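You operate a simulated robot arm through the tools that you are given. There is no shell and no other tool. Be economical: measure what you need, move in short steps, check, and stop when the job is done.

Carry out the task below with a simulated robot arm. There is one attempt and no reset: what you move stays moved.

## Task
Move the rack's out-of-date cans to the tray and load the new corn can.
Fine: all months are this year's; out are those whose month lies before the month on the card; the other cans stay; the corn goes to the second spot of the lamp-side lane; push the rack in.

The check looks at the end state, three seconds after you hand in, the way a careful person would. Anything else that was tipped, shoved, dropped, spilled or broken makes it a failure.

## Robot
A 6-joint arm with a two-finger parallel gripper, fixed in place. Base frame: the origin is at the foot of the arm, x ahead of it, y to its left, z up. Lengths are in m, angles in rad, forces in N, time in s.
With the tool pointing down near the work surface it reaches from about 0.1 to 0.72 m from the base axis. Its first joint turns from -2.897 to 2.897 rad. Payload 3.91 kg.
The TCP is the grasp point between the finger pads, 0.03 m short of the fingertips. In the tool frame z runs along the fingers and y along their closing line. The gripper opens to 0.11 m. The fingers are 0.02 m wide and 0.01 m thick; the gripper's body (0.048 by 0.112 m) begins 0.055 m behind the TCP.
Orientation is that of the tool frame in the base frame, as a unit quaternion [w, x, y, z]. With the fingers straight down and closing along the base's y, the tool's x points along the base's -x, its y along +y and its z along -z.

## Interface
- The arm moves only by the tool arm_command. Its arguments are lists of equal length, an entry for each row: "translation": the shift along the tool's x, y, z in m, a list of three; "dr": the turn, a rotation vector about the tool's x, y, z in degrees, a list of three; "claw": the closure, from 0 (fully open) to 1 (shut). In form: {"translation": [[x, y, z], ...], "dr": [[wx, wy, wz], ...], "claw": [claw, ...]}. A call has 1 to 10 rows; each row shifts and turns the commanded pose from where the row before left it, along the tool's axes as they then stand. Each row takes 0.2 s and may step no farther than 0.05 m and 0.15 rad from the row before; otherwise, or with a gripper value out of range, the whole call is refused. A pose out of reach is approached as far as the arm can. The call stops where the force on the tool passes 40 N (or 10 N more than at its start, if that is more) or the arm is blocked; 0.2 s more then pass. Each finger travels about 0.045 m/s and halts on what it meets, pressing with about 30 N; the grip force reading is that of the motor and also rises with nothing between the fingers. The clock runs only during rows and for 0.2 s after the last one: add rows that do not move to give the fingers time. The reply holds the time, the measured pose of the TCP, the force on the tool along the base axes, the opening and the grip force, in the units named above and with some noise.
- Cameras (640 x 400 px; columns grow to the right, rows downward): "scene" is fixed at [0.0509, 0.5, 1.3712]; the picture's right is [-0.92, -0.38, 0.00], its down [-0.17, 0.42, -0.89] and it looks along [0.34, -0.82, -0.45] (base axes); focal length 352 px, centre (320, 200). "wrist" rides on the gripper at [-0.036, 0, -0.057] in the tool frame; the picture's right is [0.00, -1.00, 0.00], its down [0.97, 0.00, -0.24] and it looks along [0.24, 0.00, 0.97] (tool axes); focal length 218 px, centre (320, 200). There is no depth. A picture from a camera that has moved, and an enlarged one, comes with that camera's place and axes in the base frame and with its lens.
- get_image(camera): a new picture of that camera. It takes no simulated time.
- slide_trunk(by): slides the trunk up (or, below 0, down) by that many m; the arm rides with it, the base frame stays. It gives what a move gives, with no picture.
- close_up(camera, box): a new picture of the part [left, top, right, bottom] of that camera's present view, enlarged. It takes no simulated time.
- finish_job(): hands the job in; it is judged then, once.

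Go step by step. Nothing tells you positions but the pictures and the camera data: compare them with the known pose of the tool, close in by small moves and look again before you grip or let go. The budget is 120 turns and 84 pictures, counting those below and the enlarged ones. Unless the task says otherwise, let go and move clear before handing in, and close with one line.

The tools are called after "Call:" by a JSON object that holds its "method" and its "body". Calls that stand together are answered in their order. arm_command: Moves the arm, as the interface text tells. Its arguments: {"type":"object","properties":{"translation":{"type":"array"},"dr":{"type":"array"},"claw":{"type":"array"}},"required":["translation","dr","claw"]} The other tools are called the same way: slide_trunk (by) slides the trunk up or down; get_image (camera) takes a picture; close_up (camera, box) takes an enlarged picture of a part of a camera's view; finish_job () hands the job in.

At the start:

```text
time_s: 0.0
eef_pos: [0.3456, -0.3098, 1.152]
orientation: [0.0, -0.001, 1.0, 0.0]
ft_force: [-0.4, 1.1, 0.2]
opening: 0.1099
finger_force: 0.1
trunk travel left (down, up): [-0.525, 0.065]
```

scene: 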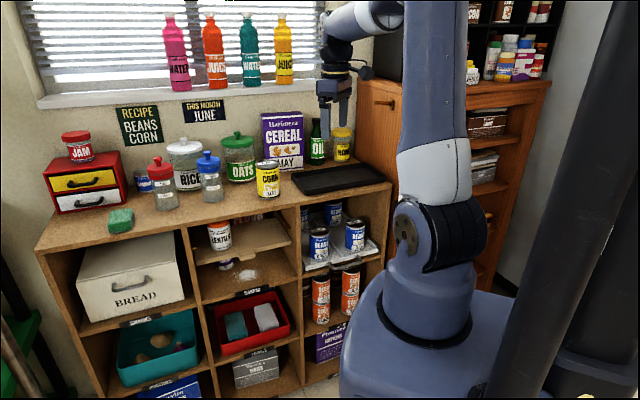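
wrist: 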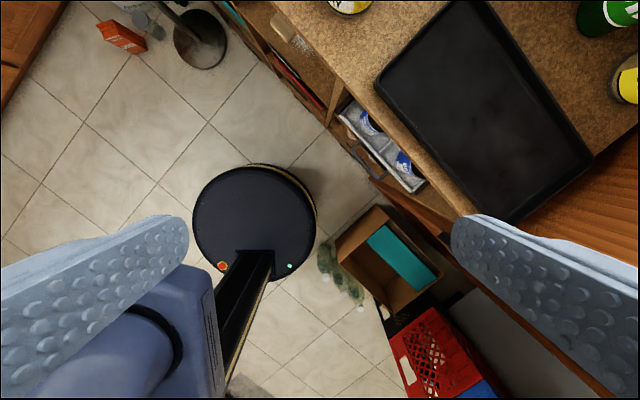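

I see a shelf unit with a pull-out rack of cans (bay to the right), a black tray on top, a corn can, and a card reading "THIS MONTH JUNE". I'll enlarge the rack and the counter.

Call:
{"method": "close_up", "body": {"camera": "scene", "box": [280, 190, 400, 270]}}

Call:
{"method": "close_up", "body": {"camera": "scene", "box": [240, 90, 400, 200]}}

Call:
{"method": "close_up", "body": {"camera": "scene", "box": [280, 250, 400, 370]}}

```text
5.00 times, centred on (340, 230) of scene
camera zoom: at [0.0509, 0.5, 1.3712], right [-0.92, -0.38, 0.0], down [-0.17, 0.42, -0.89], along [0.34, -0.82, -0.45], focal length 1758 px, centre (220, 50)
```

zoom: 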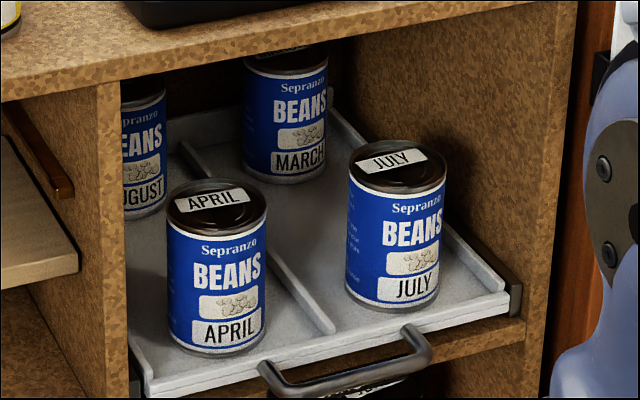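

```text
3.64 times, centred on (320, 145) of scene
camera zoom: at [0.0509, 0.5, 1.3712], right [-0.92, -0.38, 0.0], down [-0.17, 0.42, -0.89], along [0.34, -0.82, -0.45], focal length 1278 px, centre (320, 400)
```

zoom: 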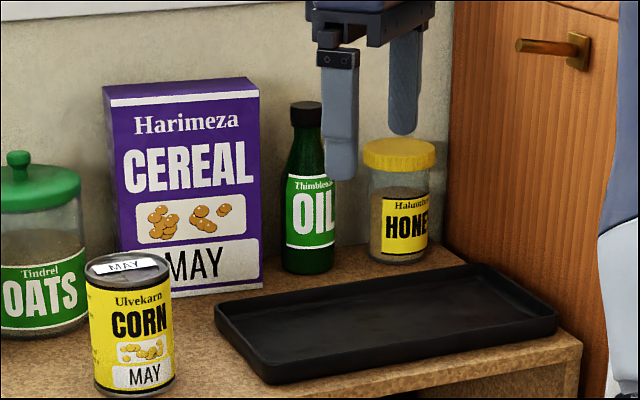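

```text
3.33 times, centred on (340, 310) of scene
camera zoom: at [0.0509, 0.5, 1.3712], right [-0.92, -0.38, 0.0], down [-0.17, 0.42, -0.89], along [0.34, -0.82, -0.45], focal length 1172 px, centre (253, -167)
```

zoom: 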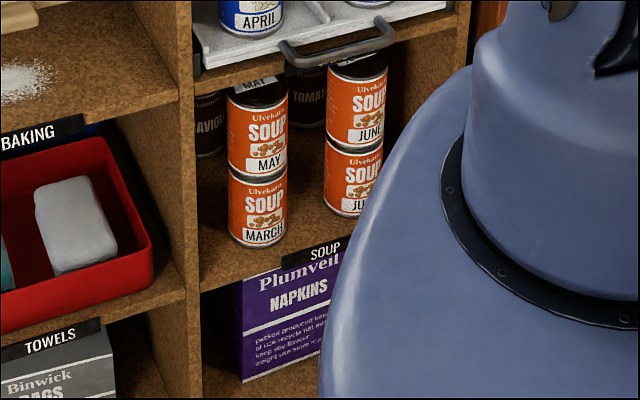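

The shelf front runs diagonally (its outward direction is about (-0.75, 0.66)), and the rack is a partly open drawer under the counter, so I'll need to pull it out. Next I'll look closer from the wrist, and look for the lamp.

Call:
{"method": "close_up", "body": {"camera": "wrist", "box": [320, 80, 440, 200]}}

Call:
{"method": "close_up", "body": {"camera": "wrist", "box": [80, 0, 340, 160]}}

Call:
{"method": "close_up", "body": {"camera": "scene", "box": [440, 0, 560, 180]}}

```text
3.33 times, centred on (380, 140) of wrist
camera zoom: at [0.3818, -0.3113, 1.2087], right [0.0, -1.0, 0.0], down [-0.97, 0.0, 0.24], along [-0.24, 0.0, -0.97], focal length 728 px, centre (120, 400)
```

zoom: 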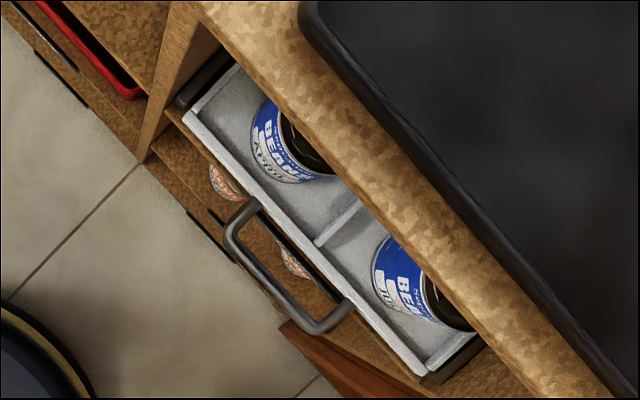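

```text
2.46 times, centred on (210, 80) of wrist
camera zoom: at [0.3818, -0.3113, 1.2087], right [0.0, -1.0, 0.0], down [-0.97, 0.0, 0.24], along [-0.24, 0.0, -0.97], focal length 537 px, centre (591, 495)
```

zoom: 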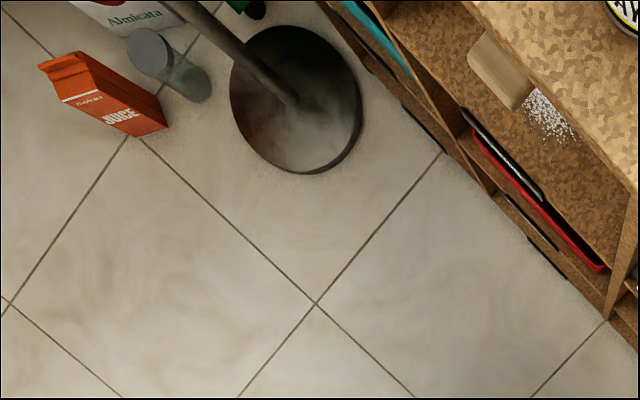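

```text
2.22 times, centred on (500, 90) of scene
camera zoom: at [0.0509, 0.5, 1.3712], right [-0.92, -0.38, 0.0], down [-0.17, 0.42, -0.89], along [0.34, -0.82, -0.45], focal length 781 px, centre (-80, 444)
```

zoom: 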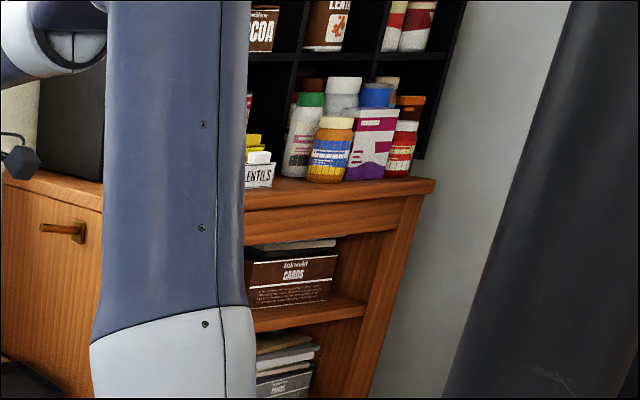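

The cans I can see in the rack are April (left front), July (right front), August (left back) and March (right back). The rack sits under the counter with its handle at about (0.34, -0.43, 0.65). I'll turn the hand square to the shelf and tilt it for a look toward the suspected floor lamp.

Call:
{"method": "arm_command", "body": {"translation": [[0, 0, 0], [0, 0, 0], [0, 0, 0], [0, 0, 0], [0, 0, 0], [0, 0, 0]], "dr": [[0, 0, -8.25], [0, 0, -8.25], [0, 0, -8.25], [0, 0, -8.25], [0, 0, -8.25], [0, 0, -8.25]], "claw": [0, 0, 0, 0, 0, 0]}}

Call:
{"method": "arm_command", "body": {"translation": [[0, 0, 0], [0, 0, 0], [0, 0, 0], [0, 0, 0], [0, 0, 0], [0, 0, 0], [0, 0, 0]], "dr": [[0, -8.5, 0], [0, -8.5, 0], [0, -8.5, 0], [0, -8.5, 0], [0, -8.5, 0], [0, -8.5, 0], [0, -8.5, 0]], "claw": [0, 0, 0, 0, 0, 0, 0]}}

Call:
{"method": "get_image", "body": {"camera": "wrist"}}

```text
time_s: 1.4
eef_pos: [0.3453, -0.3107, 1.1523]
orientation: [0.0, -0.42, 0.908, 0.0]
ft_force: [-0.6, 0.1, -1.5]
opening: 0.1099
finger_force: 0.1
trunk travel left (down, up): [-0.525, 0.065]
```

```text
time_s: 3.0
eef_pos: [0.3453, -0.3109, 1.1511]
orientation: [0.451, -0.364, 0.788, 0.208]
ft_force: [-0.6, -0.6, 0.1]
opening: 0.1102
finger_force: 0.1
trunk travel left (down, up): [-0.525, 0.065]
```

```text
75 pictures are left
camera wrist: at [0.3256, -0.3348, 1.2114], right [0.76, -0.65, 0.0], down [-0.45, -0.53, -0.72], along [0.46, 0.54, -0.7], focal length 218 px, centre (320, 200)
```

wrist: 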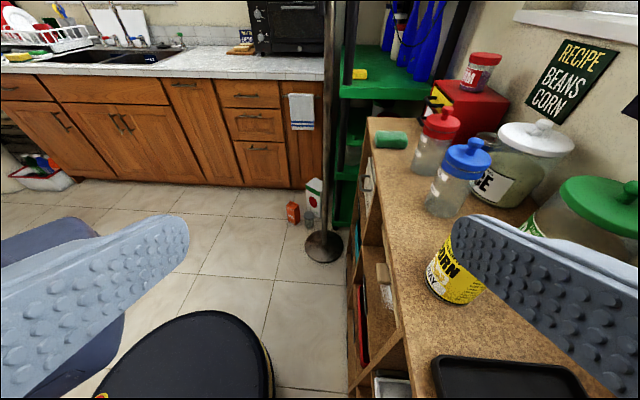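

A floor lamp's pole stands at the left end of the shelf, so the lamp-side lane is the left one (April and August). I'll level the hand, lower the trunk and look into the rack.

Call:
{"method": "arm_command", "body": {"translation": [[0, 0, 0], [0, 0, 0], [0, 0, 0], [0, 0, 0], [0, 0, 0], [0, 0, 0], [0, 0, 0]], "dr": [[0, 8.5, 0], [0, 8.5, 0], [0, 8.5, 0], [0, 8.5, 0], [0, 8.5, 0], [0, 8.5, 0], [0, 8.5, 0]], "claw": [0, 0, 0, 0, 0, 0, 0]}}

Call:
{"method": "arm_command", "body": {"translation": [[0, 0.04, 0], [0, 0.04, 0], [0, 0.03, 0]], "dr": [[0, 0, 0], [0, 0, 0], [0, 0, 0]], "claw": [0, 0, 0]}}

Call:
{"method": "slide_trunk", "body": {"by": -0.35}}

Call:
{"method": "arm_command", "body": {"translation": [[0, 0, 0], [0, 0, 0], [0, 0, 0], [0, 0, 0], [0, 0, 0], [0, 0, 0]], "dr": [[7.5, 0, 0], [7.5, 0, 0], [7.5, 0, 0], [7.5, 0, 0], [7.5, 0, 0], [7.5, 0, 0]], "claw": [0, 0, 0, 0, 0, 0]}}

Call:
{"method": "get_image", "body": {"camera": "wrist"}}

Call:
{"method": "get_image", "body": {"camera": "scene"}}

```text
time_s: 4.6
eef_pos: [0.3453, -0.3104, 1.1514]
orientation: [-0.002, -0.418, 0.908, -0.001]
ft_force: [0.6, 0.0, 0.2]
opening: 0.1101
finger_force: 0.0
trunk travel left (down, up): [-0.525, 0.065]
```

```text
time_s: 5.4
eef_pos: [0.2604, -0.2381, 1.1517]
orientation: [0.001, -0.419, 0.908, 0.0]
ft_force: [-0.3, -0.7, 1.0]
opening: 0.1102
finger_force: 0.0
trunk travel left (down, up): [-0.525, 0.065]
```

```text
time_s: 8.8
eef_pos: [0.261, -0.238, 0.8027]
orientation: [0.0, -0.419, 0.908, 0.0]
ft_force: [1.1, -0.1, -0.4]
opening: 0.1099
finger_force: 0.0
trunk travel left (down, up): [-0.175, 0.415]
```

```text
time_s: 10.2
eef_pos: [0.2652, -0.239, 0.7785]
orientation: [0.158, -0.394, 0.85, -0.313]
ft_force: [-0.4, -0.5, -0.1]
opening: 0.11
finger_force: 0.1
trunk travel left (down, up): [-0.175, 0.415]
```

```text
74 pictures are left
camera wrist: at [0.2597, -0.1899, 0.8226], right [0.57, -0.49, 0.66], down [-0.74, -0.65, 0.16], along [0.35, -0.58, -0.74], focal length 218 px, centre (320, 200)
```

wrist: 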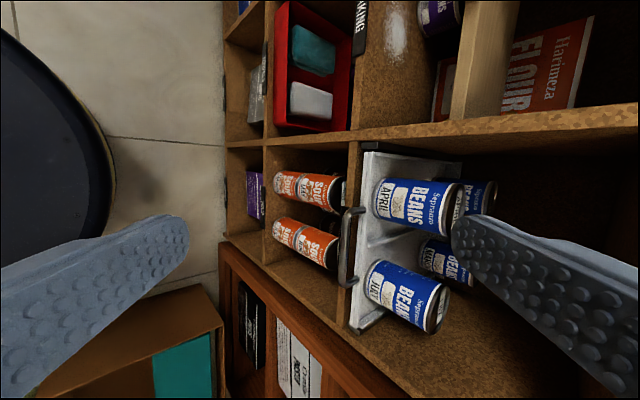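

```text
73 pictures are left
```

scene: 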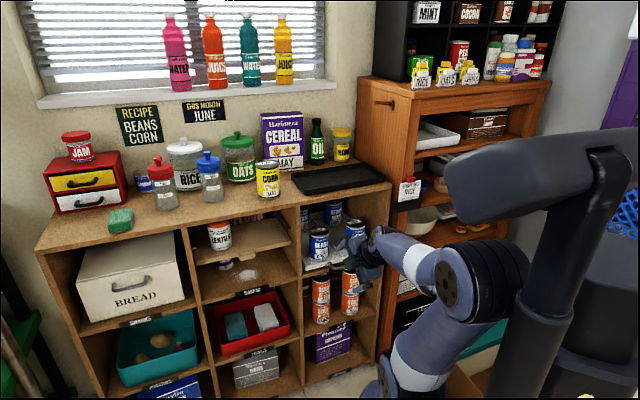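

The handle is in view at about (0.334, -0.418, 0.645). The measured pose lags the command, so I'll let it settle and check.

Call:
{"method": "arm_command", "body": {"translation": [[0, 0, 0], [0, 0, 0], [0, 0, 0]], "dr": [[0, 0, 0], [0, 0, 0], [0, 0, 0]], "claw": [0.4, 0.4, 0.4]}}

Call:
{"method": "close_up", "body": {"camera": "wrist", "box": [320, 130, 500, 350]}}

```text
time_s: 11.0
eef_pos: [0.2641, -0.2406, 0.7781]
orientation: [0.157, -0.392, 0.852, -0.311]
ft_force: [0.0, -0.2, -0.1]
opening: 0.0661
finger_force: 0.1
trunk travel left (down, up): [-0.175, 0.415]
```

```text
1.82 times, centred on (410, 240) of wrist
camera zoom: at [0.2586, -0.1904, 0.8219], right [0.57, -0.5, 0.65], down [-0.75, -0.65, 0.16], along [0.34, -0.58, -0.74], focal length 397 px, centre (156, 127)
```

zoom: 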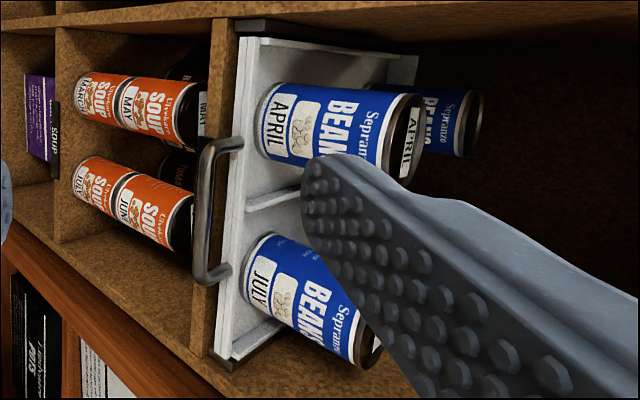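

The 45° tilt isn't quite reachable this close in, but it should be farther out. I'll move to a pre-grasp about 6 cm short of the handle with the fingers narrowed.

Call:
{"method": "arm_command", "body": {"translation": [[0.022, -0.0025, 0.04], [0.022, -0.0025, 0.04], [0.022, -0.0025, 0.04], [0.022, -0.0025, 0.04], [0, 0, 0], [0, 0, 0]], "dr": [[0, 0, 0], [0, 0, 0], [0, 0, 0], [0, 0, 0], [0, 0, 0], [0, 0, 0]], "claw": [0.65, 0.65, 0.65, 0.65, 0.65, 0.65]}}

Call:
{"method": "get_image", "body": {"camera": "wrist"}}

Call:
{"method": "close_up", "body": {"camera": "scene", "box": [290, 190, 440, 300]}}

```text
time_s: 12.4
eef_pos: [0.2983, -0.3866, 0.7074]
orientation: [0.159, -0.387, 0.841, -0.344]
ft_force: [-0.2, 0.7, -0.3]
opening: 0.0385
finger_force: 0.1
out of reach, approached as far as the arm can: row 4
trunk travel left (down, up): [-0.175, 0.415]
```

```text
71 pictures are left
camera wrist: at [0.2918, -0.3332, 0.7475], right [0.54, -0.46, 0.7], down [-0.76, -0.63, 0.17], along [0.36, -0.63, -0.69], focal length 218 px, centre (320, 200)
```

wrist: 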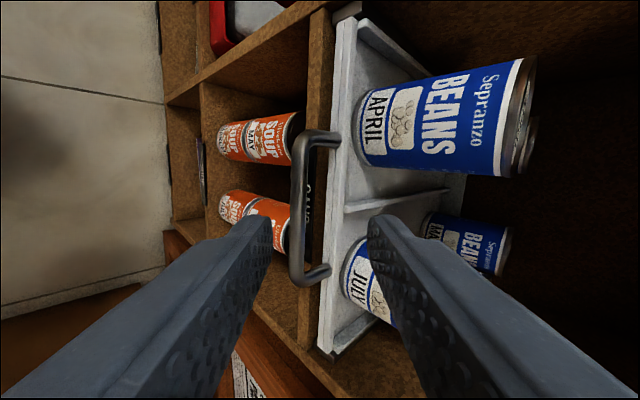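

```text
3.64 times, centred on (365, 245) of scene
camera zoom: at [0.0509, 0.5, 1.3712], right [-0.92, -0.38, 0.0], down [-0.17, 0.42, -0.89], along [0.34, -0.82, -0.45], focal length 1278 px, centre (156, 36)
```

zoom: 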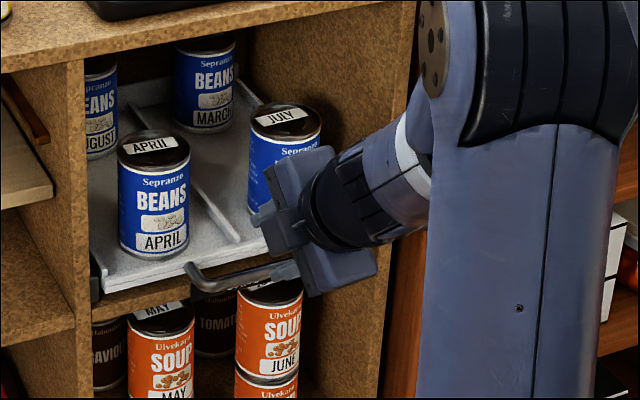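

The bar is at about (0.330, -0.416, 0.645), and the pose is limited by the arm folding. I'll reduce the tilt to 30°, which puts the wrist farther out, then align and look again.

Call:
{"method": "arm_command", "body": {"translation": [[0, 0, 0], [0, 0, 0], [0.002, -0.014, 0], [0, 0, 0.015], [0, 0, 0], [0, 0, 0]], "dr": [[-7.5, 0, 0], [-7.5, 0, 0], [0, 0, 0], [0, 0, 0], [0, 0, 0], [0, 0, 0]], "claw": [0.7, 0.7, 0.7, 0.7, 0.7, 0.7]}}

Call:
{"method": "get_image", "body": {"camera": "wrist"}}

```text
time_s: 13.8
eef_pos: [0.3116, -0.3985, 0.6989]
orientation: [0.109, -0.405, 0.877, -0.235]
ft_force: [-0.1, 0.1, 0.4]
opening: 0.0329
finger_force: 0.1
trunk travel left (down, up): [-0.175, 0.415]
```

```text
69 pictures are left
camera wrist: at [0.3138, -0.3538, 0.7496], right [0.66, -0.56, 0.5], down [-0.72, -0.66, 0.21], along [0.21, -0.5, -0.84], focal length 218 px, centre (320, 200)
```

wrist: 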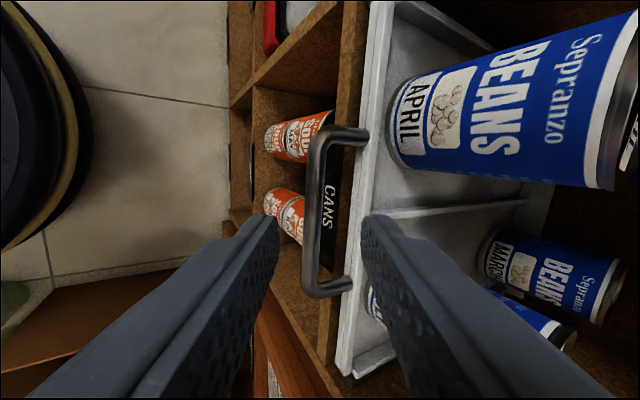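

The bar is centred nearly between the fingers. I'll narrow the fingers slightly, advance in small steps and stop just short to check.

Call:
{"method": "arm_command", "body": {"translation": [[0.003, 0.0025, 0.0], [0, 0, 0.015], [0, 0, 0.015], [0, 0, 0]], "dr": [[0, 0, 0], [0, 0, 0], [0, 0, 0], [0, 0, 0]], "claw": [0.76, 0.76, 0.76, 0.76]}}

Call:
{"method": "get_image", "body": {"camera": "wrist"}}

```text
time_s: 14.8
eef_pos: [0.3204, -0.4087, 0.6727]
orientation: [0.109, -0.405, 0.877, -0.234]
ft_force: [-0.5, 0.0, -0.2]
opening: 0.0264
finger_force: 0.0
trunk travel left (down, up): [-0.175, 0.415]
```

```text
68 pictures are left
camera wrist: at [0.322, -0.3644, 0.7218], right [0.66, -0.56, 0.5], down [-0.72, -0.66, 0.21], along [0.21, -0.5, -0.84], focal length 218 px, centre (320, 200)
```

wrist: 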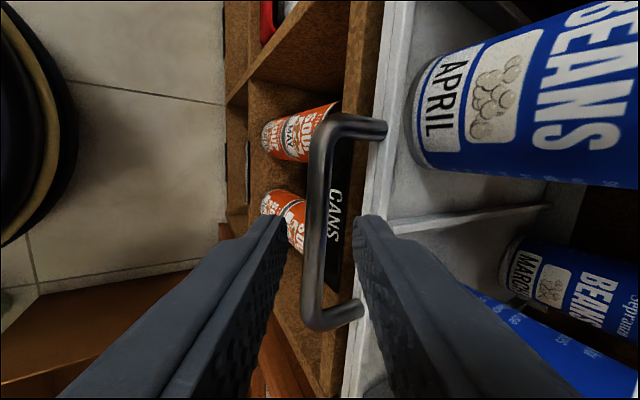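

The bar is centred, but the gap behind it is only about 3 cm. I'll shift slightly outward, advance a little more and close.

Call:
{"method": "arm_command", "body": {"translation": [[0, 0.003, 0.0], [0, 0, 0.008], [0, 0, 0.008], [0, 0, 0], [0, 0, 0], [0, 0, 0]], "dr": [[0, 0, 0], [0, 0, 0], [0, 0, 0], [0, 0, 0], [0, 0, 0], [0, 0, 0]], "claw": [0.76, 0.76, 0.76, 1, 1, 1]}}

Call:
{"method": "get_image", "body": {"camera": "wrist"}}

```text
time_s: 16.2
eef_pos: [0.3246, -0.412, 0.6575]
orientation: [0.109, -0.404, 0.877, -0.236]
ft_force: [1.2, -0.2, 7.0]
opening: 0.0119
finger_force: 45.0
trunk travel left (down, up): [-0.175, 0.415]
```

```text
67 pictures are left
camera wrist: at [0.3269, -0.3675, 0.7072], right [0.66, -0.56, 0.5], down [-0.72, -0.66, 0.21], along [0.21, -0.5, -0.84], focal length 218 px, centre (320, 200)
```

wrist: 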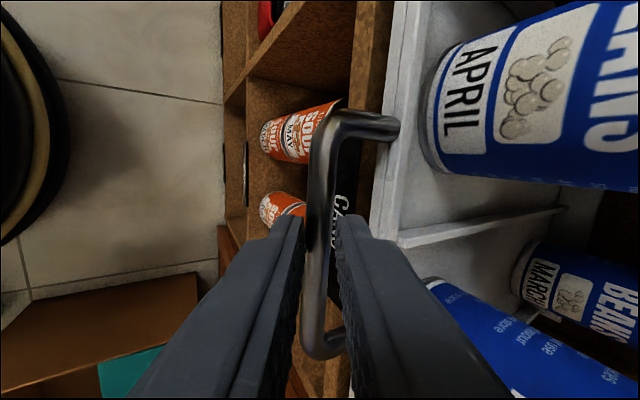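

The handle is gripped. I'll pull gently outward and check.

Call:
{"method": "arm_command", "body": {"translation": [[0, 0.0043, -0.0025], [0, 0.0087, -0.005], [0, 0.0087, -0.005], [0, 0.0087, -0.005], [0, 0.0087, -0.005], [0, 0.0043, -0.0025], [0, 0, 0]], "dr": [[0, 0, 0], [0, 0, 0], [0, 0, 0], [0, 0, 0], [0, 0, 0], [0, 0, 0], [0, 0, 0]], "claw": [1, 1, 1, 1, 1, 1, 1]}}

Call:
{"method": "get_image", "body": {"camera": "wrist"}}

Call:
{"method": "get_image", "body": {"camera": "scene"}}

```text
time_s: 17.1
eef_pos: [0.3011, -0.3974, 0.6584]
orientation: [0.109, -0.404, 0.877, -0.238]
ft_force: [0.1, -0.6, 0.2]
opening: 0.0
finger_force: 37.7
trunk travel left (down, up): [-0.175, 0.415]
stopped in row 4: the force on the tool passed its limit (the readings are from after the stop); the commanded pose is now the measured one
```

```text
66 pictures are left
camera wrist: at [0.3033, -0.3515, 0.7079], right [0.66, -0.56, 0.5], down [-0.72, -0.66, 0.21], along [0.22, -0.5, -0.84], focal length 218 px, centre (320, 200)
```

wrist: 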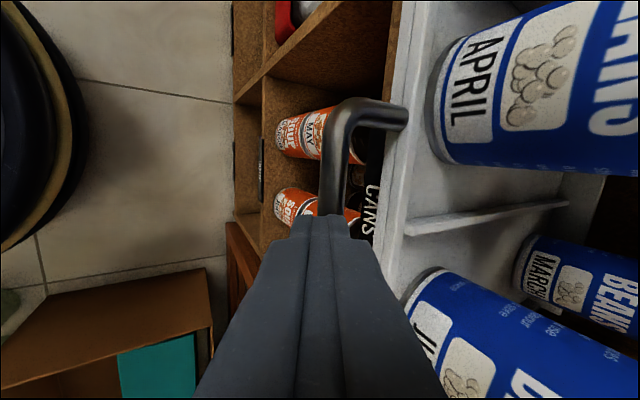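

```text
65 pictures are left
```

scene: 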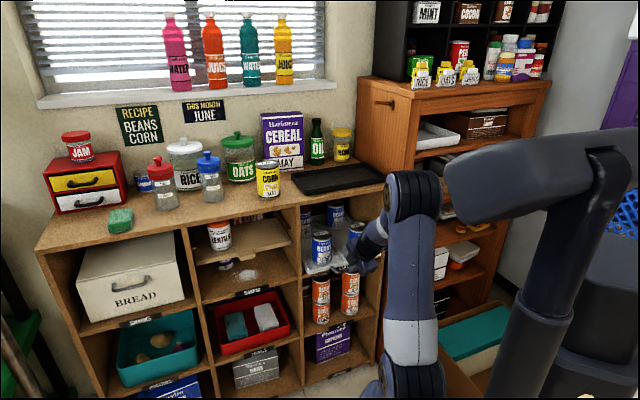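

The fingers slipped off the bar after the rack moved about 2.5 cm. I'll retreat, take a steeper and deeper grip, and look again.

Call:
{"method": "arm_command", "body": {"translation": [[0, 0, -0.03], [0, 0, -0.03], [0, 0, 0], [0, 0, 0], [0, 0, 0], [0, 0, 0], [0, 0, 0]], "dr": [[0, 0, 0], [0, 0, 0], [-8, 0, 0], [-8, 0, 0], [-6, 0, 0], [0, 0, 0], [0, 0, 0]], "claw": [1, 1, 0.7, 0.7, 0.7, 0.7, 0.7]}}

Call:
{"method": "get_image", "body": {"camera": "wrist"}}

```text
time_s: 18.8
eef_pos: [0.2786, -0.3766, 0.7109]
orientation: [0.029, -0.417, 0.906, -0.066]
ft_force: [-0.2, 0.1, -0.3]
opening: 0.033
finger_force: 0.1
trunk travel left (down, up): [-0.175, 0.415]
```

```text
64 pictures are left
camera wrist: at [0.2965, -0.3439, 0.7674], right [0.75, -0.64, 0.14], down [-0.66, -0.72, 0.24], along [-0.05, -0.27, -0.96], focal length 218 px, centre (320, 200)
```

wrist: 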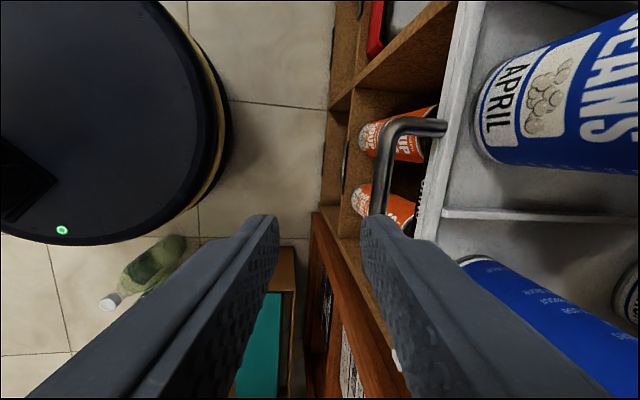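

The bar is now at o≈-0.503 (along the outward direction), about 3 cm clear of the rack wall. I'll shift over it and descend partway before checking.

Call:
{"method": "arm_command", "body": {"translation": [[-0.003, -0.017, 0], [0, -0.017, 0], [0, 0, 0.02], [0, 0, 0.012], [0, 0, 0]], "dr": [[0, 0, 0], [0, 0, 0], [0, 0, 0], [0, 0, 0], [0, 0, 0]], "claw": [0.76, 0.76, 0.76, 0.76, 0.76]}}

Call:
{"method": "get_image", "body": {"camera": "wrist"}}

```text
time_s: 19.9
eef_pos: [0.3112, -0.3981, 0.6832]
orientation: [0.03, -0.418, 0.905, -0.065]
ft_force: [-0.4, 0.4, 0.3]
opening: 0.0262
finger_force: 0.0
trunk travel left (down, up): [-0.175, 0.415]
```

```text
63 pictures are left
camera wrist: at [0.3286, -0.3674, 0.7402], right [0.75, -0.64, 0.14], down [-0.66, -0.72, 0.24], along [-0.05, -0.27, -0.96], focal length 218 px, centre (320, 200)
```

wrist: 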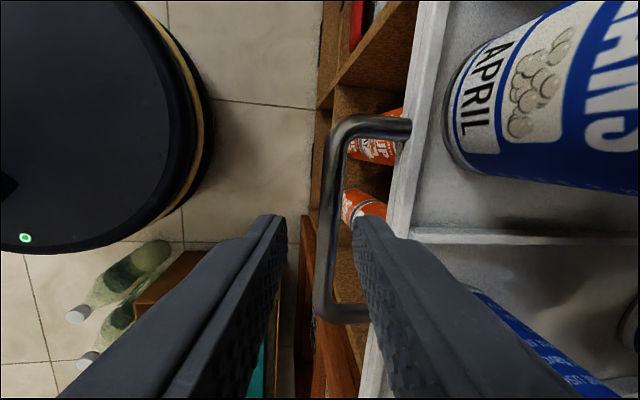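

The bar is between the fingers. I'll descend to grip depth and close.

Call:
{"method": "arm_command", "body": {"translation": [[0, 0, 0.013], [0, 0, 0.013], [0, 0.001, 0.012], [0, 0, 0], [0, 0, 0], [0, 0, 0]], "dr": [[0, 0, 0], [0, 0, 0], [0, 0, 0], [0, 0, 0], [0, 0, 0], [0, 0, 0]], "claw": [0.76, 0.76, 0.76, 1, 1, 1]}}

Call:
{"method": "get_image", "body": {"camera": "wrist"}}

```text
time_s: 21.4
eef_pos: [0.315, -0.4022, 0.6471]
orientation: [0.031, -0.418, 0.906, -0.066]
ft_force: [0.6, 0.8, 1.8]
opening: 0.0133
finger_force: 45.4
trunk travel left (down, up): [-0.175, 0.415]
```

```text
62 pictures are left
camera wrist: at [0.332, -0.3697, 0.7024], right [0.75, -0.64, 0.14], down [-0.66, -0.72, 0.24], along [-0.05, -0.27, -0.96], focal length 218 px, centre (320, 200)
```

wrist: 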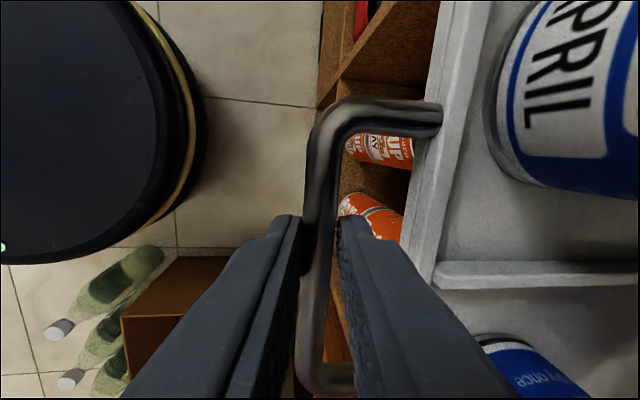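

Full grip on the bar now. Pulling slowly, straight outward.

Call:
{"method": "arm_command", "body": {"translation": [[0, 0.005, -0.0007], [0, 0.005, -0.0007], [0, 0.007, -0.001], [0, 0.007, -0.001], [0, 0.007, -0.001], [0, 0.007, -0.001], [0, 0.005, -0.0007], [0, 0, 0]], "dr": [[0, 0, 0], [0, 0, 0], [0, 0, 0], [0, 0, 0], [0, 0, 0], [0, 0, 0], [0, 0, 0], [0, 0, 0]], "claw": [1, 1, 1, 1, 1, 1, 1, 1]}}

```text
time_s: 23.0
eef_pos: [0.2838, -0.3702, 0.6453]
orientation: [0.034, -0.415, 0.907, -0.064]
ft_force: [14.4, 15.0, 5.4]
opening: 0.013
finger_force: 44.9
trunk travel left (down, up): [-0.175, 0.415]
stopped in row 8: the force on the tool passed its limit (the readings are from after the stop); the commanded pose is now the measured one
```

The rack moved about 4.5 cm, but the side force and the bar's angle show the true outward direction is nearer (-0.71, 0.70). I'll loosen, turn about 4°, re-grip and go on pulling along that direction.

Call:
{"method": "arm_command", "body": {"translation": [[0, 0, 0], [0, 0, 0], [0, 0, 0], [0, 0, 0], [0, 0, 0]], "dr": [[0, 0, 0], [0, 0, 4], [0, 0, 0], [0, 0, 0], [0, 0, 0]], "claw": [0.8, 0.8, 0.8, 1, 1]}}

Call:
{"method": "arm_command", "body": {"translation": [[0, 0.005, -0.0007], [0, 0.005, -0.0007], [0, 0.007, -0.001], [0, 0.007, -0.001], [0, 0.007, -0.001], [0, 0.007, -0.001], [0, 0.005, -0.0007], [0, 0, 0]], "dr": [[0, 0, 0], [0, 0, 0], [0, 0, 0], [0, 0, 0], [0, 0, 0], [0, 0, 0], [0, 0, 0], [0, 0, 0]], "claw": [1, 1, 1, 1, 1, 1, 1, 1]}}

Call:
{"method": "get_image", "body": {"camera": "scene"}}

```text
time_s: 24.2
eef_pos: [0.2803, -0.3715, 0.6457]
orientation: [0.033, -0.384, 0.921, -0.063]
ft_force: [-2.9, -1.0, -1.1]
opening: 0.0117
finger_force: 44.0
trunk travel left (down, up): [-0.175, 0.415]
```

```text
time_s: 26.0
eef_pos: [0.2514, -0.3419, 0.645]
orientation: [0.035, -0.386, 0.92, -0.063]
ft_force: [0.9, 0.4, -5.6]
opening: 0.012
finger_force: 44.6
trunk travel left (down, up): [-0.175, 0.415]
```

```text
61 pictures are left
```

scene: 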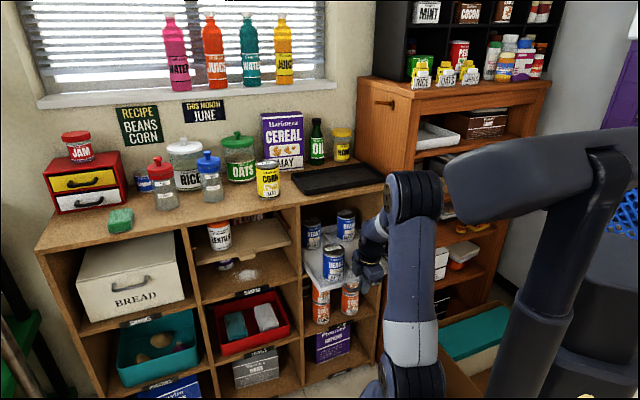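

Pulling now runs nearly force-free along (-0.70, 0.715). I'll continue another 5 cm.

Call:
{"method": "arm_command", "body": {"translation": [[0, 0.005, -0.0005], [0, 0.007, -0.001], [0, 0.008, -0.001], [0, 0.008, -0.001], [0, 0.008, -0.001], [0, 0.008, -0.001], [0, 0.005, -0.0005], [0, 0, 0]], "dr": [[0, 0, 0], [0, 0, 0], [0, 0, 0], [0, 0, 0], [0, 0, 0], [0, 0, 0], [0, 0, 0], [0, 0, 0]], "claw": [1, 1, 1, 1, 1, 1, 1, 1]}}

Call:
{"method": "close_up", "body": {"camera": "scene", "box": [280, 180, 410, 310]}}

Call:
{"method": "get_image", "body": {"camera": "wrist"}}

```text
time_s: 27.8
eef_pos: [0.2151, -0.3068, 0.6457]
orientation: [0.033, -0.384, 0.921, -0.062]
ft_force: [-1.9, 0.2, -14.4]
opening: 0.0117
finger_force: 45.0
trunk travel left (down, up): [-0.175, 0.415]
```

```text
3.08 times, centred on (345, 245) of scene
camera zoom: at [0.0509, 0.5, 1.3712], right [-0.92, -0.38, 0.0], down [-0.17, 0.42, -0.89], along [0.34, -0.82, -0.45], focal length 1082 px, centre (243, 62)
```

zoom: 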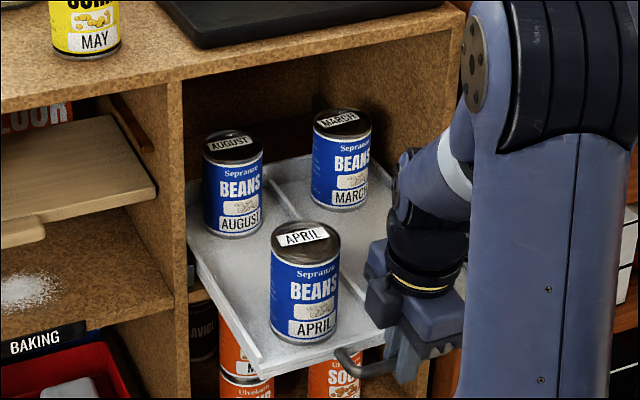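

```text
59 pictures are left
camera wrist: at [0.2356, -0.2776, 0.7024], right [0.7, -0.7, 0.14], down [-0.71, -0.67, 0.22], along [-0.06, -0.26, -0.96], focal length 218 px, centre (320, 200)
```

wrist: 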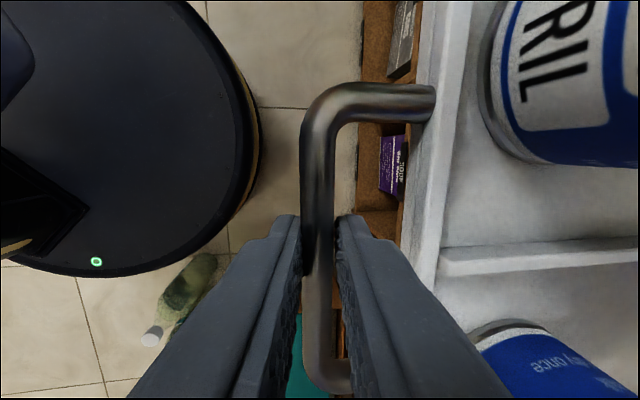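

Four cans, two per lane with a gap between them, and no other hidden so far. I'll pull another 5–6 cm, watching for a stop.

Call:
{"method": "arm_command", "body": {"translation": [[0, 0.005, -0.0005], [0, 0.007, -0.001], [0, 0.008, -0.001], [0, 0.008, -0.001], [0, 0.008, -0.001], [0, 0.008, -0.001], [0, 0.005, -0.0005], [0, 0, 0]], "dr": [[0, 0, 0], [0, 0, 0], [0, 0, 0], [0, 0, 0], [0, 0, 0], [0, 0, 0], [0, 0, 0], [0, 0, 0]], "claw": [1, 1, 1, 1, 1, 1, 1, 1]}}

Call:
{"method": "close_up", "body": {"camera": "scene", "box": [280, 180, 410, 310]}}

```text
time_s: 29.6
eef_pos: [0.1814, -0.2729, 0.6446]
orientation: [0.034, -0.386, 0.92, -0.064]
ft_force: [16.2, 15.9, 8.3]
opening: 0.0115
finger_force: 44.9
trunk travel left (down, up): [-0.175, 0.415]
```

```text
3.08 times, centred on (345, 245) of scene
camera zoom: at [0.0509, 0.5, 1.3712], right [-0.92, -0.38, 0.0], down [-0.17, 0.42, -0.89], along [0.34, -0.82, -0.45], focal length 1082 px, centre (243, 62)
```

zoom: 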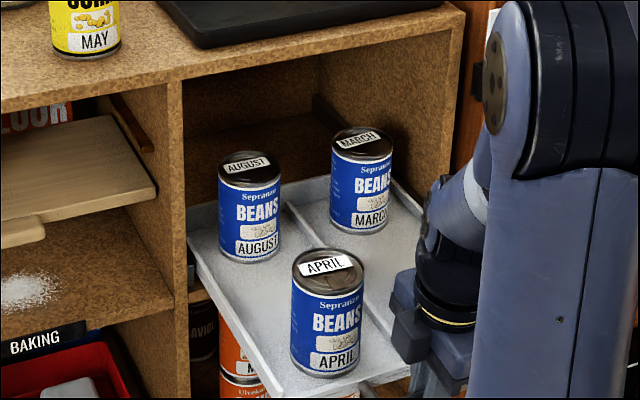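

The rack's back edge is still about 11 cm inside the bay, and the can rows are nearly clear of the counter. I'll pull about 3.5 cm more while relieving the side force.

Call:
{"method": "arm_command", "body": {"translation": [[-0.0015, 0.004, -0.0005], [-0.0005, 0.006, -0.0008], [-0.0003, 0.007, -0.001], [-0.0003, 0.007, -0.001], [-0.0003, 0.007, -0.001], [-0.0003, 0.005, -0.001], [0, 0, 0]], "dr": [[0, 0, 0], [0, 0, 0], [0, 0, 0], [0, 0, 0], [0, 0, 0], [0, 0, 0], [0, 0, 0]], "claw": [1, 1, 1, 1, 1, 1, 1]}}

Call:
{"method": "get_image", "body": {"camera": "scene"}}

```text
time_s: 30.8
eef_pos: [0.1615, -0.2514, 0.6456]
orientation: [0.033, -0.383, 0.92, -0.068]
ft_force: [1.0, -0.9, 16.9]
opening: 0.0116
finger_force: 45.3
trunk travel left (down, up): [-0.175, 0.415]
stopped in row 6: the force on the tool passed its limit (the readings are from after the stop); the commanded pose is now the measured one
```

```text
57 pictures are left
```

scene: 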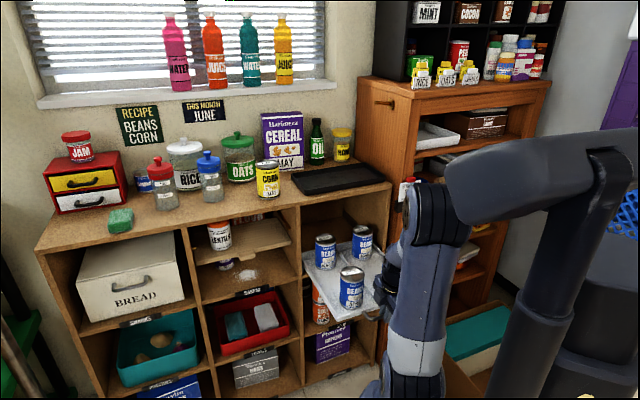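

The rack has reached its stop. I'll release, rise straight up and look down at the rack.

Call:
{"method": "arm_command", "body": {"translation": [[0, 0, 0], [0, 0, 0], [0, 0, 0], [0, 0, -0.02], [0, 0, -0.045], [0, 0, -0.045], [0, 0, -0.045], [0, 0, -0.045], [0, 0, 0]], "dr": [[0, 0, 0], [0, 0, 0], [0, 0, 0], [0, 0, 0], [0, 0, 0], [0, 0, 0], [0, 0, 0], [-8, 0, 0], [0, 0, 0]], "claw": [0.7, 0.7, 0.7, 0.7, 0.7, 0.7, 0.7, 0.7, 0.7]}}

Call:
{"method": "get_image", "body": {"camera": "wrist"}}

Call:
{"method": "close_up", "body": {"camera": "scene", "box": [280, 200, 400, 340]}}

```text
time_s: 32.8
eef_pos: [0.1368, -0.2291, 0.8427]
orientation: [0.005, -0.387, 0.922, -0.001]
ft_force: [-0.4, 0.1, 0.7]
opening: 0.0328
finger_force: 0.1
trunk travel left (down, up): [-0.175, 0.415]
```

```text
56 pictures are left
camera wrist: at [0.1621, -0.2054, 0.9002], right [0.71, -0.7, 0.01], down [-0.68, -0.69, 0.23], along [-0.16, -0.17, -0.97], focal length 218 px, centre (320, 200)
```

wrist: 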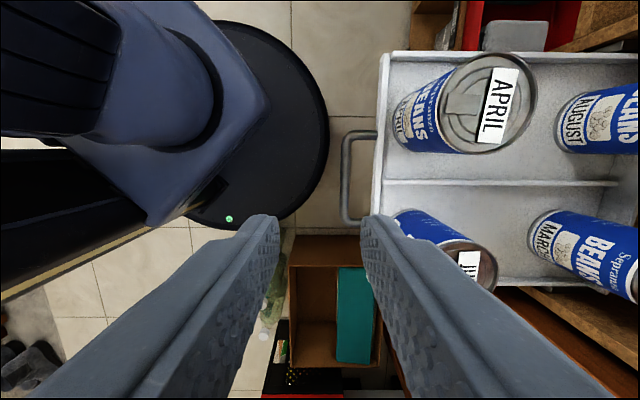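

```text
2.86 times, centred on (340, 270) of scene
camera zoom: at [0.0509, 0.5, 1.3712], right [-0.92, -0.38, 0.0], down [-0.17, 0.42, -0.89], along [0.34, -0.82, -0.45], focal length 1004 px, centre (263, 0)
```

zoom: 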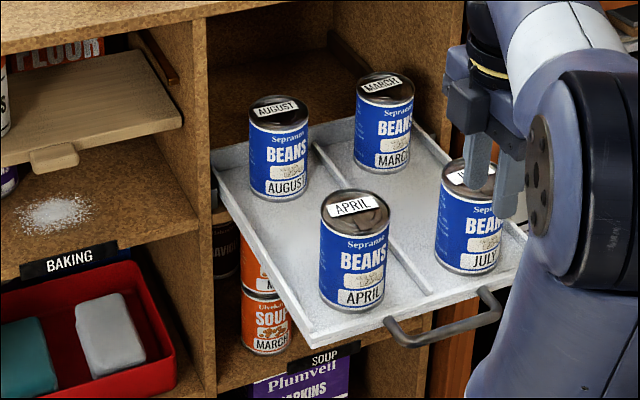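

The rack is fully open: April at about (0.27, -0.267), July, August and March, lids at z≈0.737, floor at ≈0.634. Each lane has three spots and the middle (second) ones are empty. I'll turn the hand 90° so the fingers close across the lanes and move above April.

Call:
{"method": "arm_command", "body": {"translation": [[0, 0, -0.02], [0, 0, 0], [0, 0, 0], [0, 0, 0], [0, 0, 0], [0, 0, 0], [0, 0, 0], [0, 0, 0], [0, 0, 0], [0, 0, 0]], "dr": [[0, 0, -8.2], [0, 0, -8.2], [0, 0, -8.2], [0, 0, -8.2], [0, 0, -8.2], [0, 0, -8.2], [0, 0, -8.2], [0, 0, -8.2], [0, 0, -8.2], [0, 0, -8.2]], "claw": [0, 0, 0, 0, 0, 0, 0, 0, 0, 0]}}

Call:
{"method": "arm_command", "body": {"translation": [[0, 0, 0], [0, 0, 0]], "dr": [[0, 0, -8], [0, 0, 0]], "claw": [0, 0]}}

Call:
{"method": "get_image", "body": {"camera": "wrist"}}

```text
time_s: 35.0
eef_pos: [0.2303, -0.1695, 0.8611]
orientation: [-0.001, 0.896, -0.443, 0.006]
ft_force: [-0.1, -0.1, 0.3]
opening: 0.1099
finger_force: 0.2
out of reach, approached as far as the arm can: row 7, 8, 9, 10
trunk travel left (down, up): [-0.175, 0.415]
```

```text
time_s: 35.6
eef_pos: [0.2507, -0.1435, 0.8617]
orientation: [-0.002, 0.925, -0.381, 0.007]
ft_force: [0.5, -0.2, 0.0]
opening: 0.1099
finger_force: 0.1
out of reach, approached as far as the arm can: row 1
trunk travel left (down, up): [-0.175, 0.415]
```

```text
54 pictures are left
camera wrist: at [0.2255, -0.1189, 0.9178], right [0.7, 0.71, 0.01], down [0.69, -0.68, 0.25], along [0.18, -0.17, -0.97], focal length 218 px, centre (320, 200)
```

wrist: 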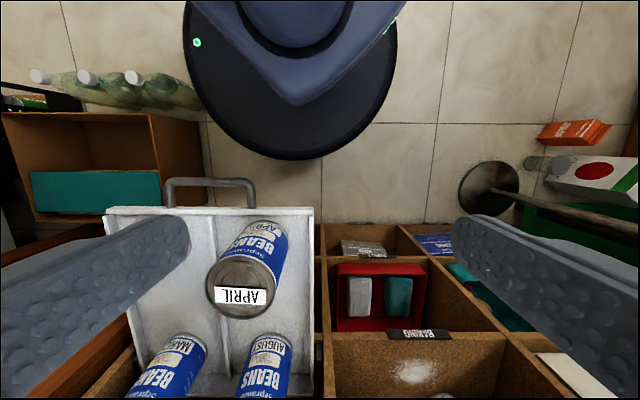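

The hand is now oriented across the lanes and April is at about (0.266, -0.264). I'll move above it.

Call:
{"method": "arm_command", "body": {"translation": [[0.0323, 0.025, 0], [0.0323, 0.025, 0], [0.0323, 0.025, 0], [0, 0, 0]], "dr": [[0, 0, 0], [0, 0, 0], [0, 0, 0], [0, 0, 0]], "claw": [0, 0, 0, 0]}}

Call:
{"method": "get_image", "body": {"camera": "wrist"}}

```text
time_s: 36.6
eef_pos: [0.3198, -0.1973, 0.8613]
orientation: [-0.001, 0.924, -0.381, 0.005]
ft_force: [0.7, -0.1, 0.3]
opening: 0.1099
finger_force: 0.1
out of reach, approached as far as the arm can: row 1, 2, 3
trunk travel left (down, up): [-0.175, 0.415]
```

```text
53 pictures are left
camera wrist: at [0.2948, -0.1733, 0.9174], right [0.71, 0.71, 0.01], down [0.69, -0.68, 0.25], along [0.18, -0.17, -0.97], focal length 218 px, centre (320, 200)
```

wrist: 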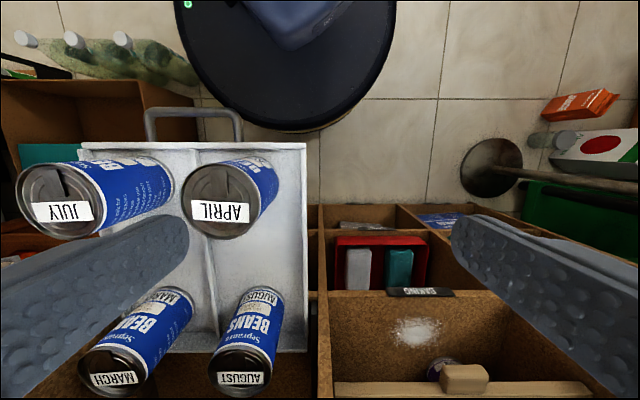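

The wrist roll joint is at its limit this way. I'll turn 180° the other way, which keeps the same closing line and sits in the middle of its range.

Call:
{"method": "arm_command", "body": {"translation": [[0, 0, 0], [0, 0, 0], [0, 0, 0], [0, 0, 0], [0, 0, 0], [0, 0, 0], [0, 0, 0], [0, 0, 0], [0, 0, 0], [0, 0, 0]], "dr": [[0, 0, 8.4], [0, 0, 8.4], [0, 0, 8.4], [0, 0, 8.4], [0, 0, 8.4], [0, 0, 8.4], [0, 0, 8.4], [0, 0, 8.4], [0, 0, 8.4], [0, 0, 8.4]], "claw": [0, 0, 0, 0, 0, 0, 0, 0, 0, 0]}}

Call:
{"method": "arm_command", "body": {"translation": [[0, 0, 0], [0, 0, 0], [0, 0, 0], [0, 0, 0], [0, 0, 0], [0, 0, 0], [0, 0, 0], [0, 0, 0], [0, 0, 0], [0, 0, 0]], "dr": [[0, 0, 8.4], [0, 0, 8.4], [0, 0, 8.4], [0, 0, 8.4], [0, 0, 8.4], [0, 0, 8.4], [0, 0, 8.4], [0, 0, 8.4], [0, 0, 8.4], [0, 0, 8.4]], "claw": [0, 0, 0, 0, 0, 0, 0, 0, 0, 0]}}

Call:
{"method": "arm_command", "body": {"translation": [[0, 0, 0], [0, 0, 0], [0, 0, 0]], "dr": [[0, 0, 8], [0, 0, 4], [0, 0, 0]], "claw": [0, 0, 0]}}

```text
time_s: 38.8
eef_pos: [0.3204, -0.1985, 0.8608]
orientation: [0.006, -0.433, 0.901, -0.002]
ft_force: [-0.5, 0.3, -0.2]
opening: 0.11
finger_force: 0.0
trunk travel left (down, up): [-0.175, 0.415]
```

```text
time_s: 41.0
eef_pos: [0.3217, -0.198, 0.8603]
orientation: [0.006, 0.282, 0.959, 0.002]
ft_force: [0.5, -0.3, -0.1]
opening: 0.1098
finger_force: 0.1
trunk travel left (down, up): [-0.175, 0.415]
```

```text
time_s: 41.8
eef_pos: [0.3219, -0.1966, 0.8602]
orientation: [0.006, 0.38, 0.925, 0.003]
ft_force: [-0.1, 0.6, 0.2]
opening: 0.1099
finger_force: 0.0
trunk travel left (down, up): [-0.175, 0.415]
```

Now the tool x is outward and y is toward the lamp side. Moving over April.

Call:
{"method": "arm_command", "body": {"translation": [[-0.004, -0.0435, 0], [-0.004, -0.0435, 0], [0, 0, 0.02], [0, 0, 0]], "dr": [[0, 0, 0], [0, 0, 0], [0, 0, 0], [0, 0, 0]], "claw": [0, 0, 0, 0]}}

Call:
{"method": "get_image", "body": {"camera": "wrist"}}

```text
time_s: 42.8
eef_pos: [0.2655, -0.2649, 0.8406]
orientation: [0.006, 0.379, 0.925, 0.003]
ft_force: [0.3, -0.1, -0.4]
opening: 0.1101
finger_force: 0.1
trunk travel left (down, up): [-0.175, 0.415]
```

```text
52 pictures are left
camera wrist: at [0.2912, -0.2913, 0.8977], right [-0.7, -0.71, -0.01], down [-0.69, 0.68, 0.23], along [-0.16, 0.17, -0.97], focal length 218 px, centre (320, 200)
```

wrist: 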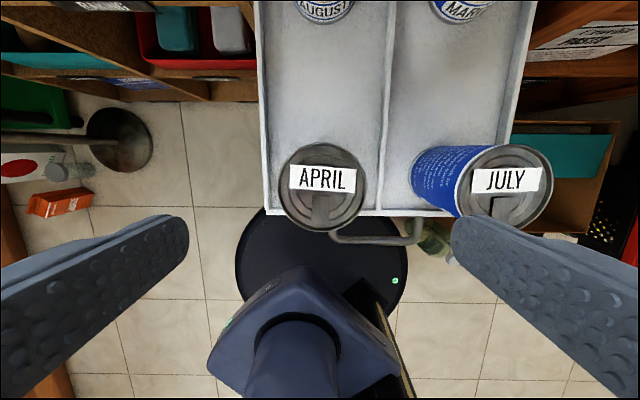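

April's lid is at (0.271, -0.271). I'll correct by 8 mm, descend to z≈0.70 and grip.

Call:
{"method": "arm_command", "body": {"translation": [[-0.008, -0.001, 0], [0, 0, 0.047], [0, 0, 0.047], [0, 0, 0.045], [0, 0, 0]], "dr": [[0, 0, 0], [0, 0, 0], [0, 0, 0], [0, 0, 0], [0, 0, 0]], "claw": [0, 0, 0, 0, 0]}}

Call:
{"method": "get_image", "body": {"camera": "wrist"}}

```text
time_s: 44.0
eef_pos: [0.2746, -0.2729, 0.7022]
orientation: [0.006, 0.378, 0.926, 0.002]
ft_force: [-0.1, 0.8, -0.3]
opening: 0.1101
finger_force: 0.1
trunk travel left (down, up): [-0.175, 0.415]
```

```text
51 pictures are left
camera wrist: at [0.3009, -0.2991, 0.7595], right [-0.7, -0.71, -0.01], down [-0.69, 0.68, 0.23], along [-0.16, 0.17, -0.97], focal length 218 px, centre (320, 200)
```

wrist: 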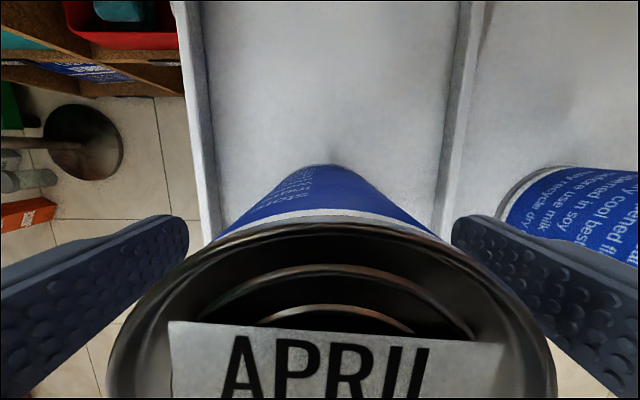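

Well centred. Closing on April and lifting slightly.

Call:
{"method": "arm_command", "body": {"translation": [[0, 0, 0], [0, 0, 0], [0, 0, 0], [0, 0, 0], [0, 0, 0], [0, 0, -0.01], [0, 0, -0.03], [0, 0, -0.04], [0, 0, 0]], "dr": [[0, 0, 0], [0, 0, 0], [0, 0, 0], [0, 0, 0], [0, 0, 0], [0, 0, 0], [0, 0, 0], [0, 0, 0], [0, 0, 0]], "claw": [1, 1, 1, 1, 1, 1, 1, 1, 1]}}

Call:
{"method": "get_image", "body": {"camera": "scene"}}

```text
time_s: 46.0
eef_pos: [0.271, -0.2725, 0.7819]
orientation: [0.005, 0.379, 0.925, 0.004]
ft_force: [-0.2, 0.0, -4.2]
opening: 0.0674
finger_force: 30.2
trunk travel left (down, up): [-0.175, 0.415]
```

```text
50 pictures are left
```

scene: 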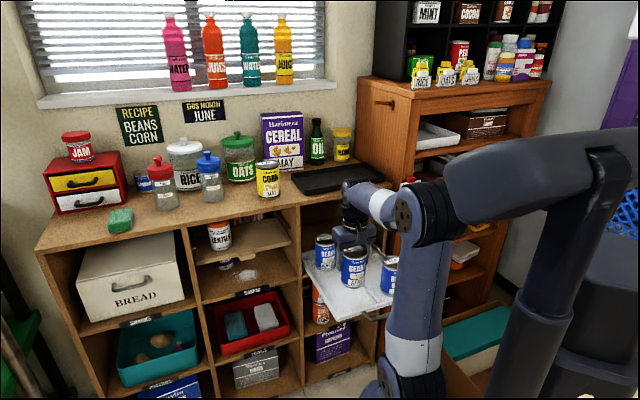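

April is gripped (can bottom ≈ 0.068 m below the TCP). I'll raise the trunk to bring it over the counter, then move toward the tray and look.

Call:
{"method": "slide_trunk", "body": {"by": 0.25}}

Call:
{"method": "arm_command", "body": {"translation": [[-0.03, -0.03, 0], [-0.03, -0.03, 0], [-0.03, -0.03, 0], [-0.03, -0.03, 0], [0, 0, 0]], "dr": [[0, 0, 0], [0, 0, 0], [0, 0, 0], [0, 0, 0], [0, 0, 0]], "claw": [1, 1, 1, 1, 1]}}

Call:
{"method": "get_image", "body": {"camera": "wrist"}}

```text
time_s: 48.6
eef_pos: [0.2719, -0.2729, 1.0332]
orientation: [0.005, 0.379, 0.926, 0.003]
ft_force: [0.4, -0.2, -4.8]
opening: 0.0677
finger_force: 30.0
trunk travel left (down, up): [-0.425, 0.165]
```

```text
time_s: 49.8
eef_pos: [0.2733, -0.4442, 1.0302]
orientation: [0.006, 0.378, 0.926, 0.003]
ft_force: [0.8, 0.2, -4.1]
opening: 0.0677
finger_force: 29.9
trunk travel left (down, up): [-0.425, 0.165]
```

```text
49 pictures are left
camera wrist: at [0.2984, -0.4707, 1.0879], right [-0.7, -0.71, -0.01], down [-0.69, 0.68, 0.23], along [-0.16, 0.17, -0.97], focal length 218 px, centre (320, 200)
```

wrist: 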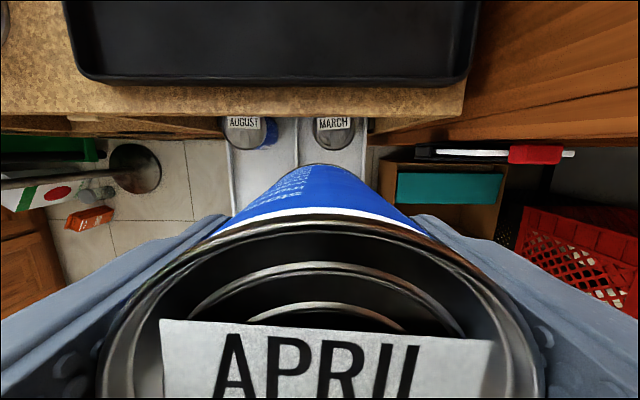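

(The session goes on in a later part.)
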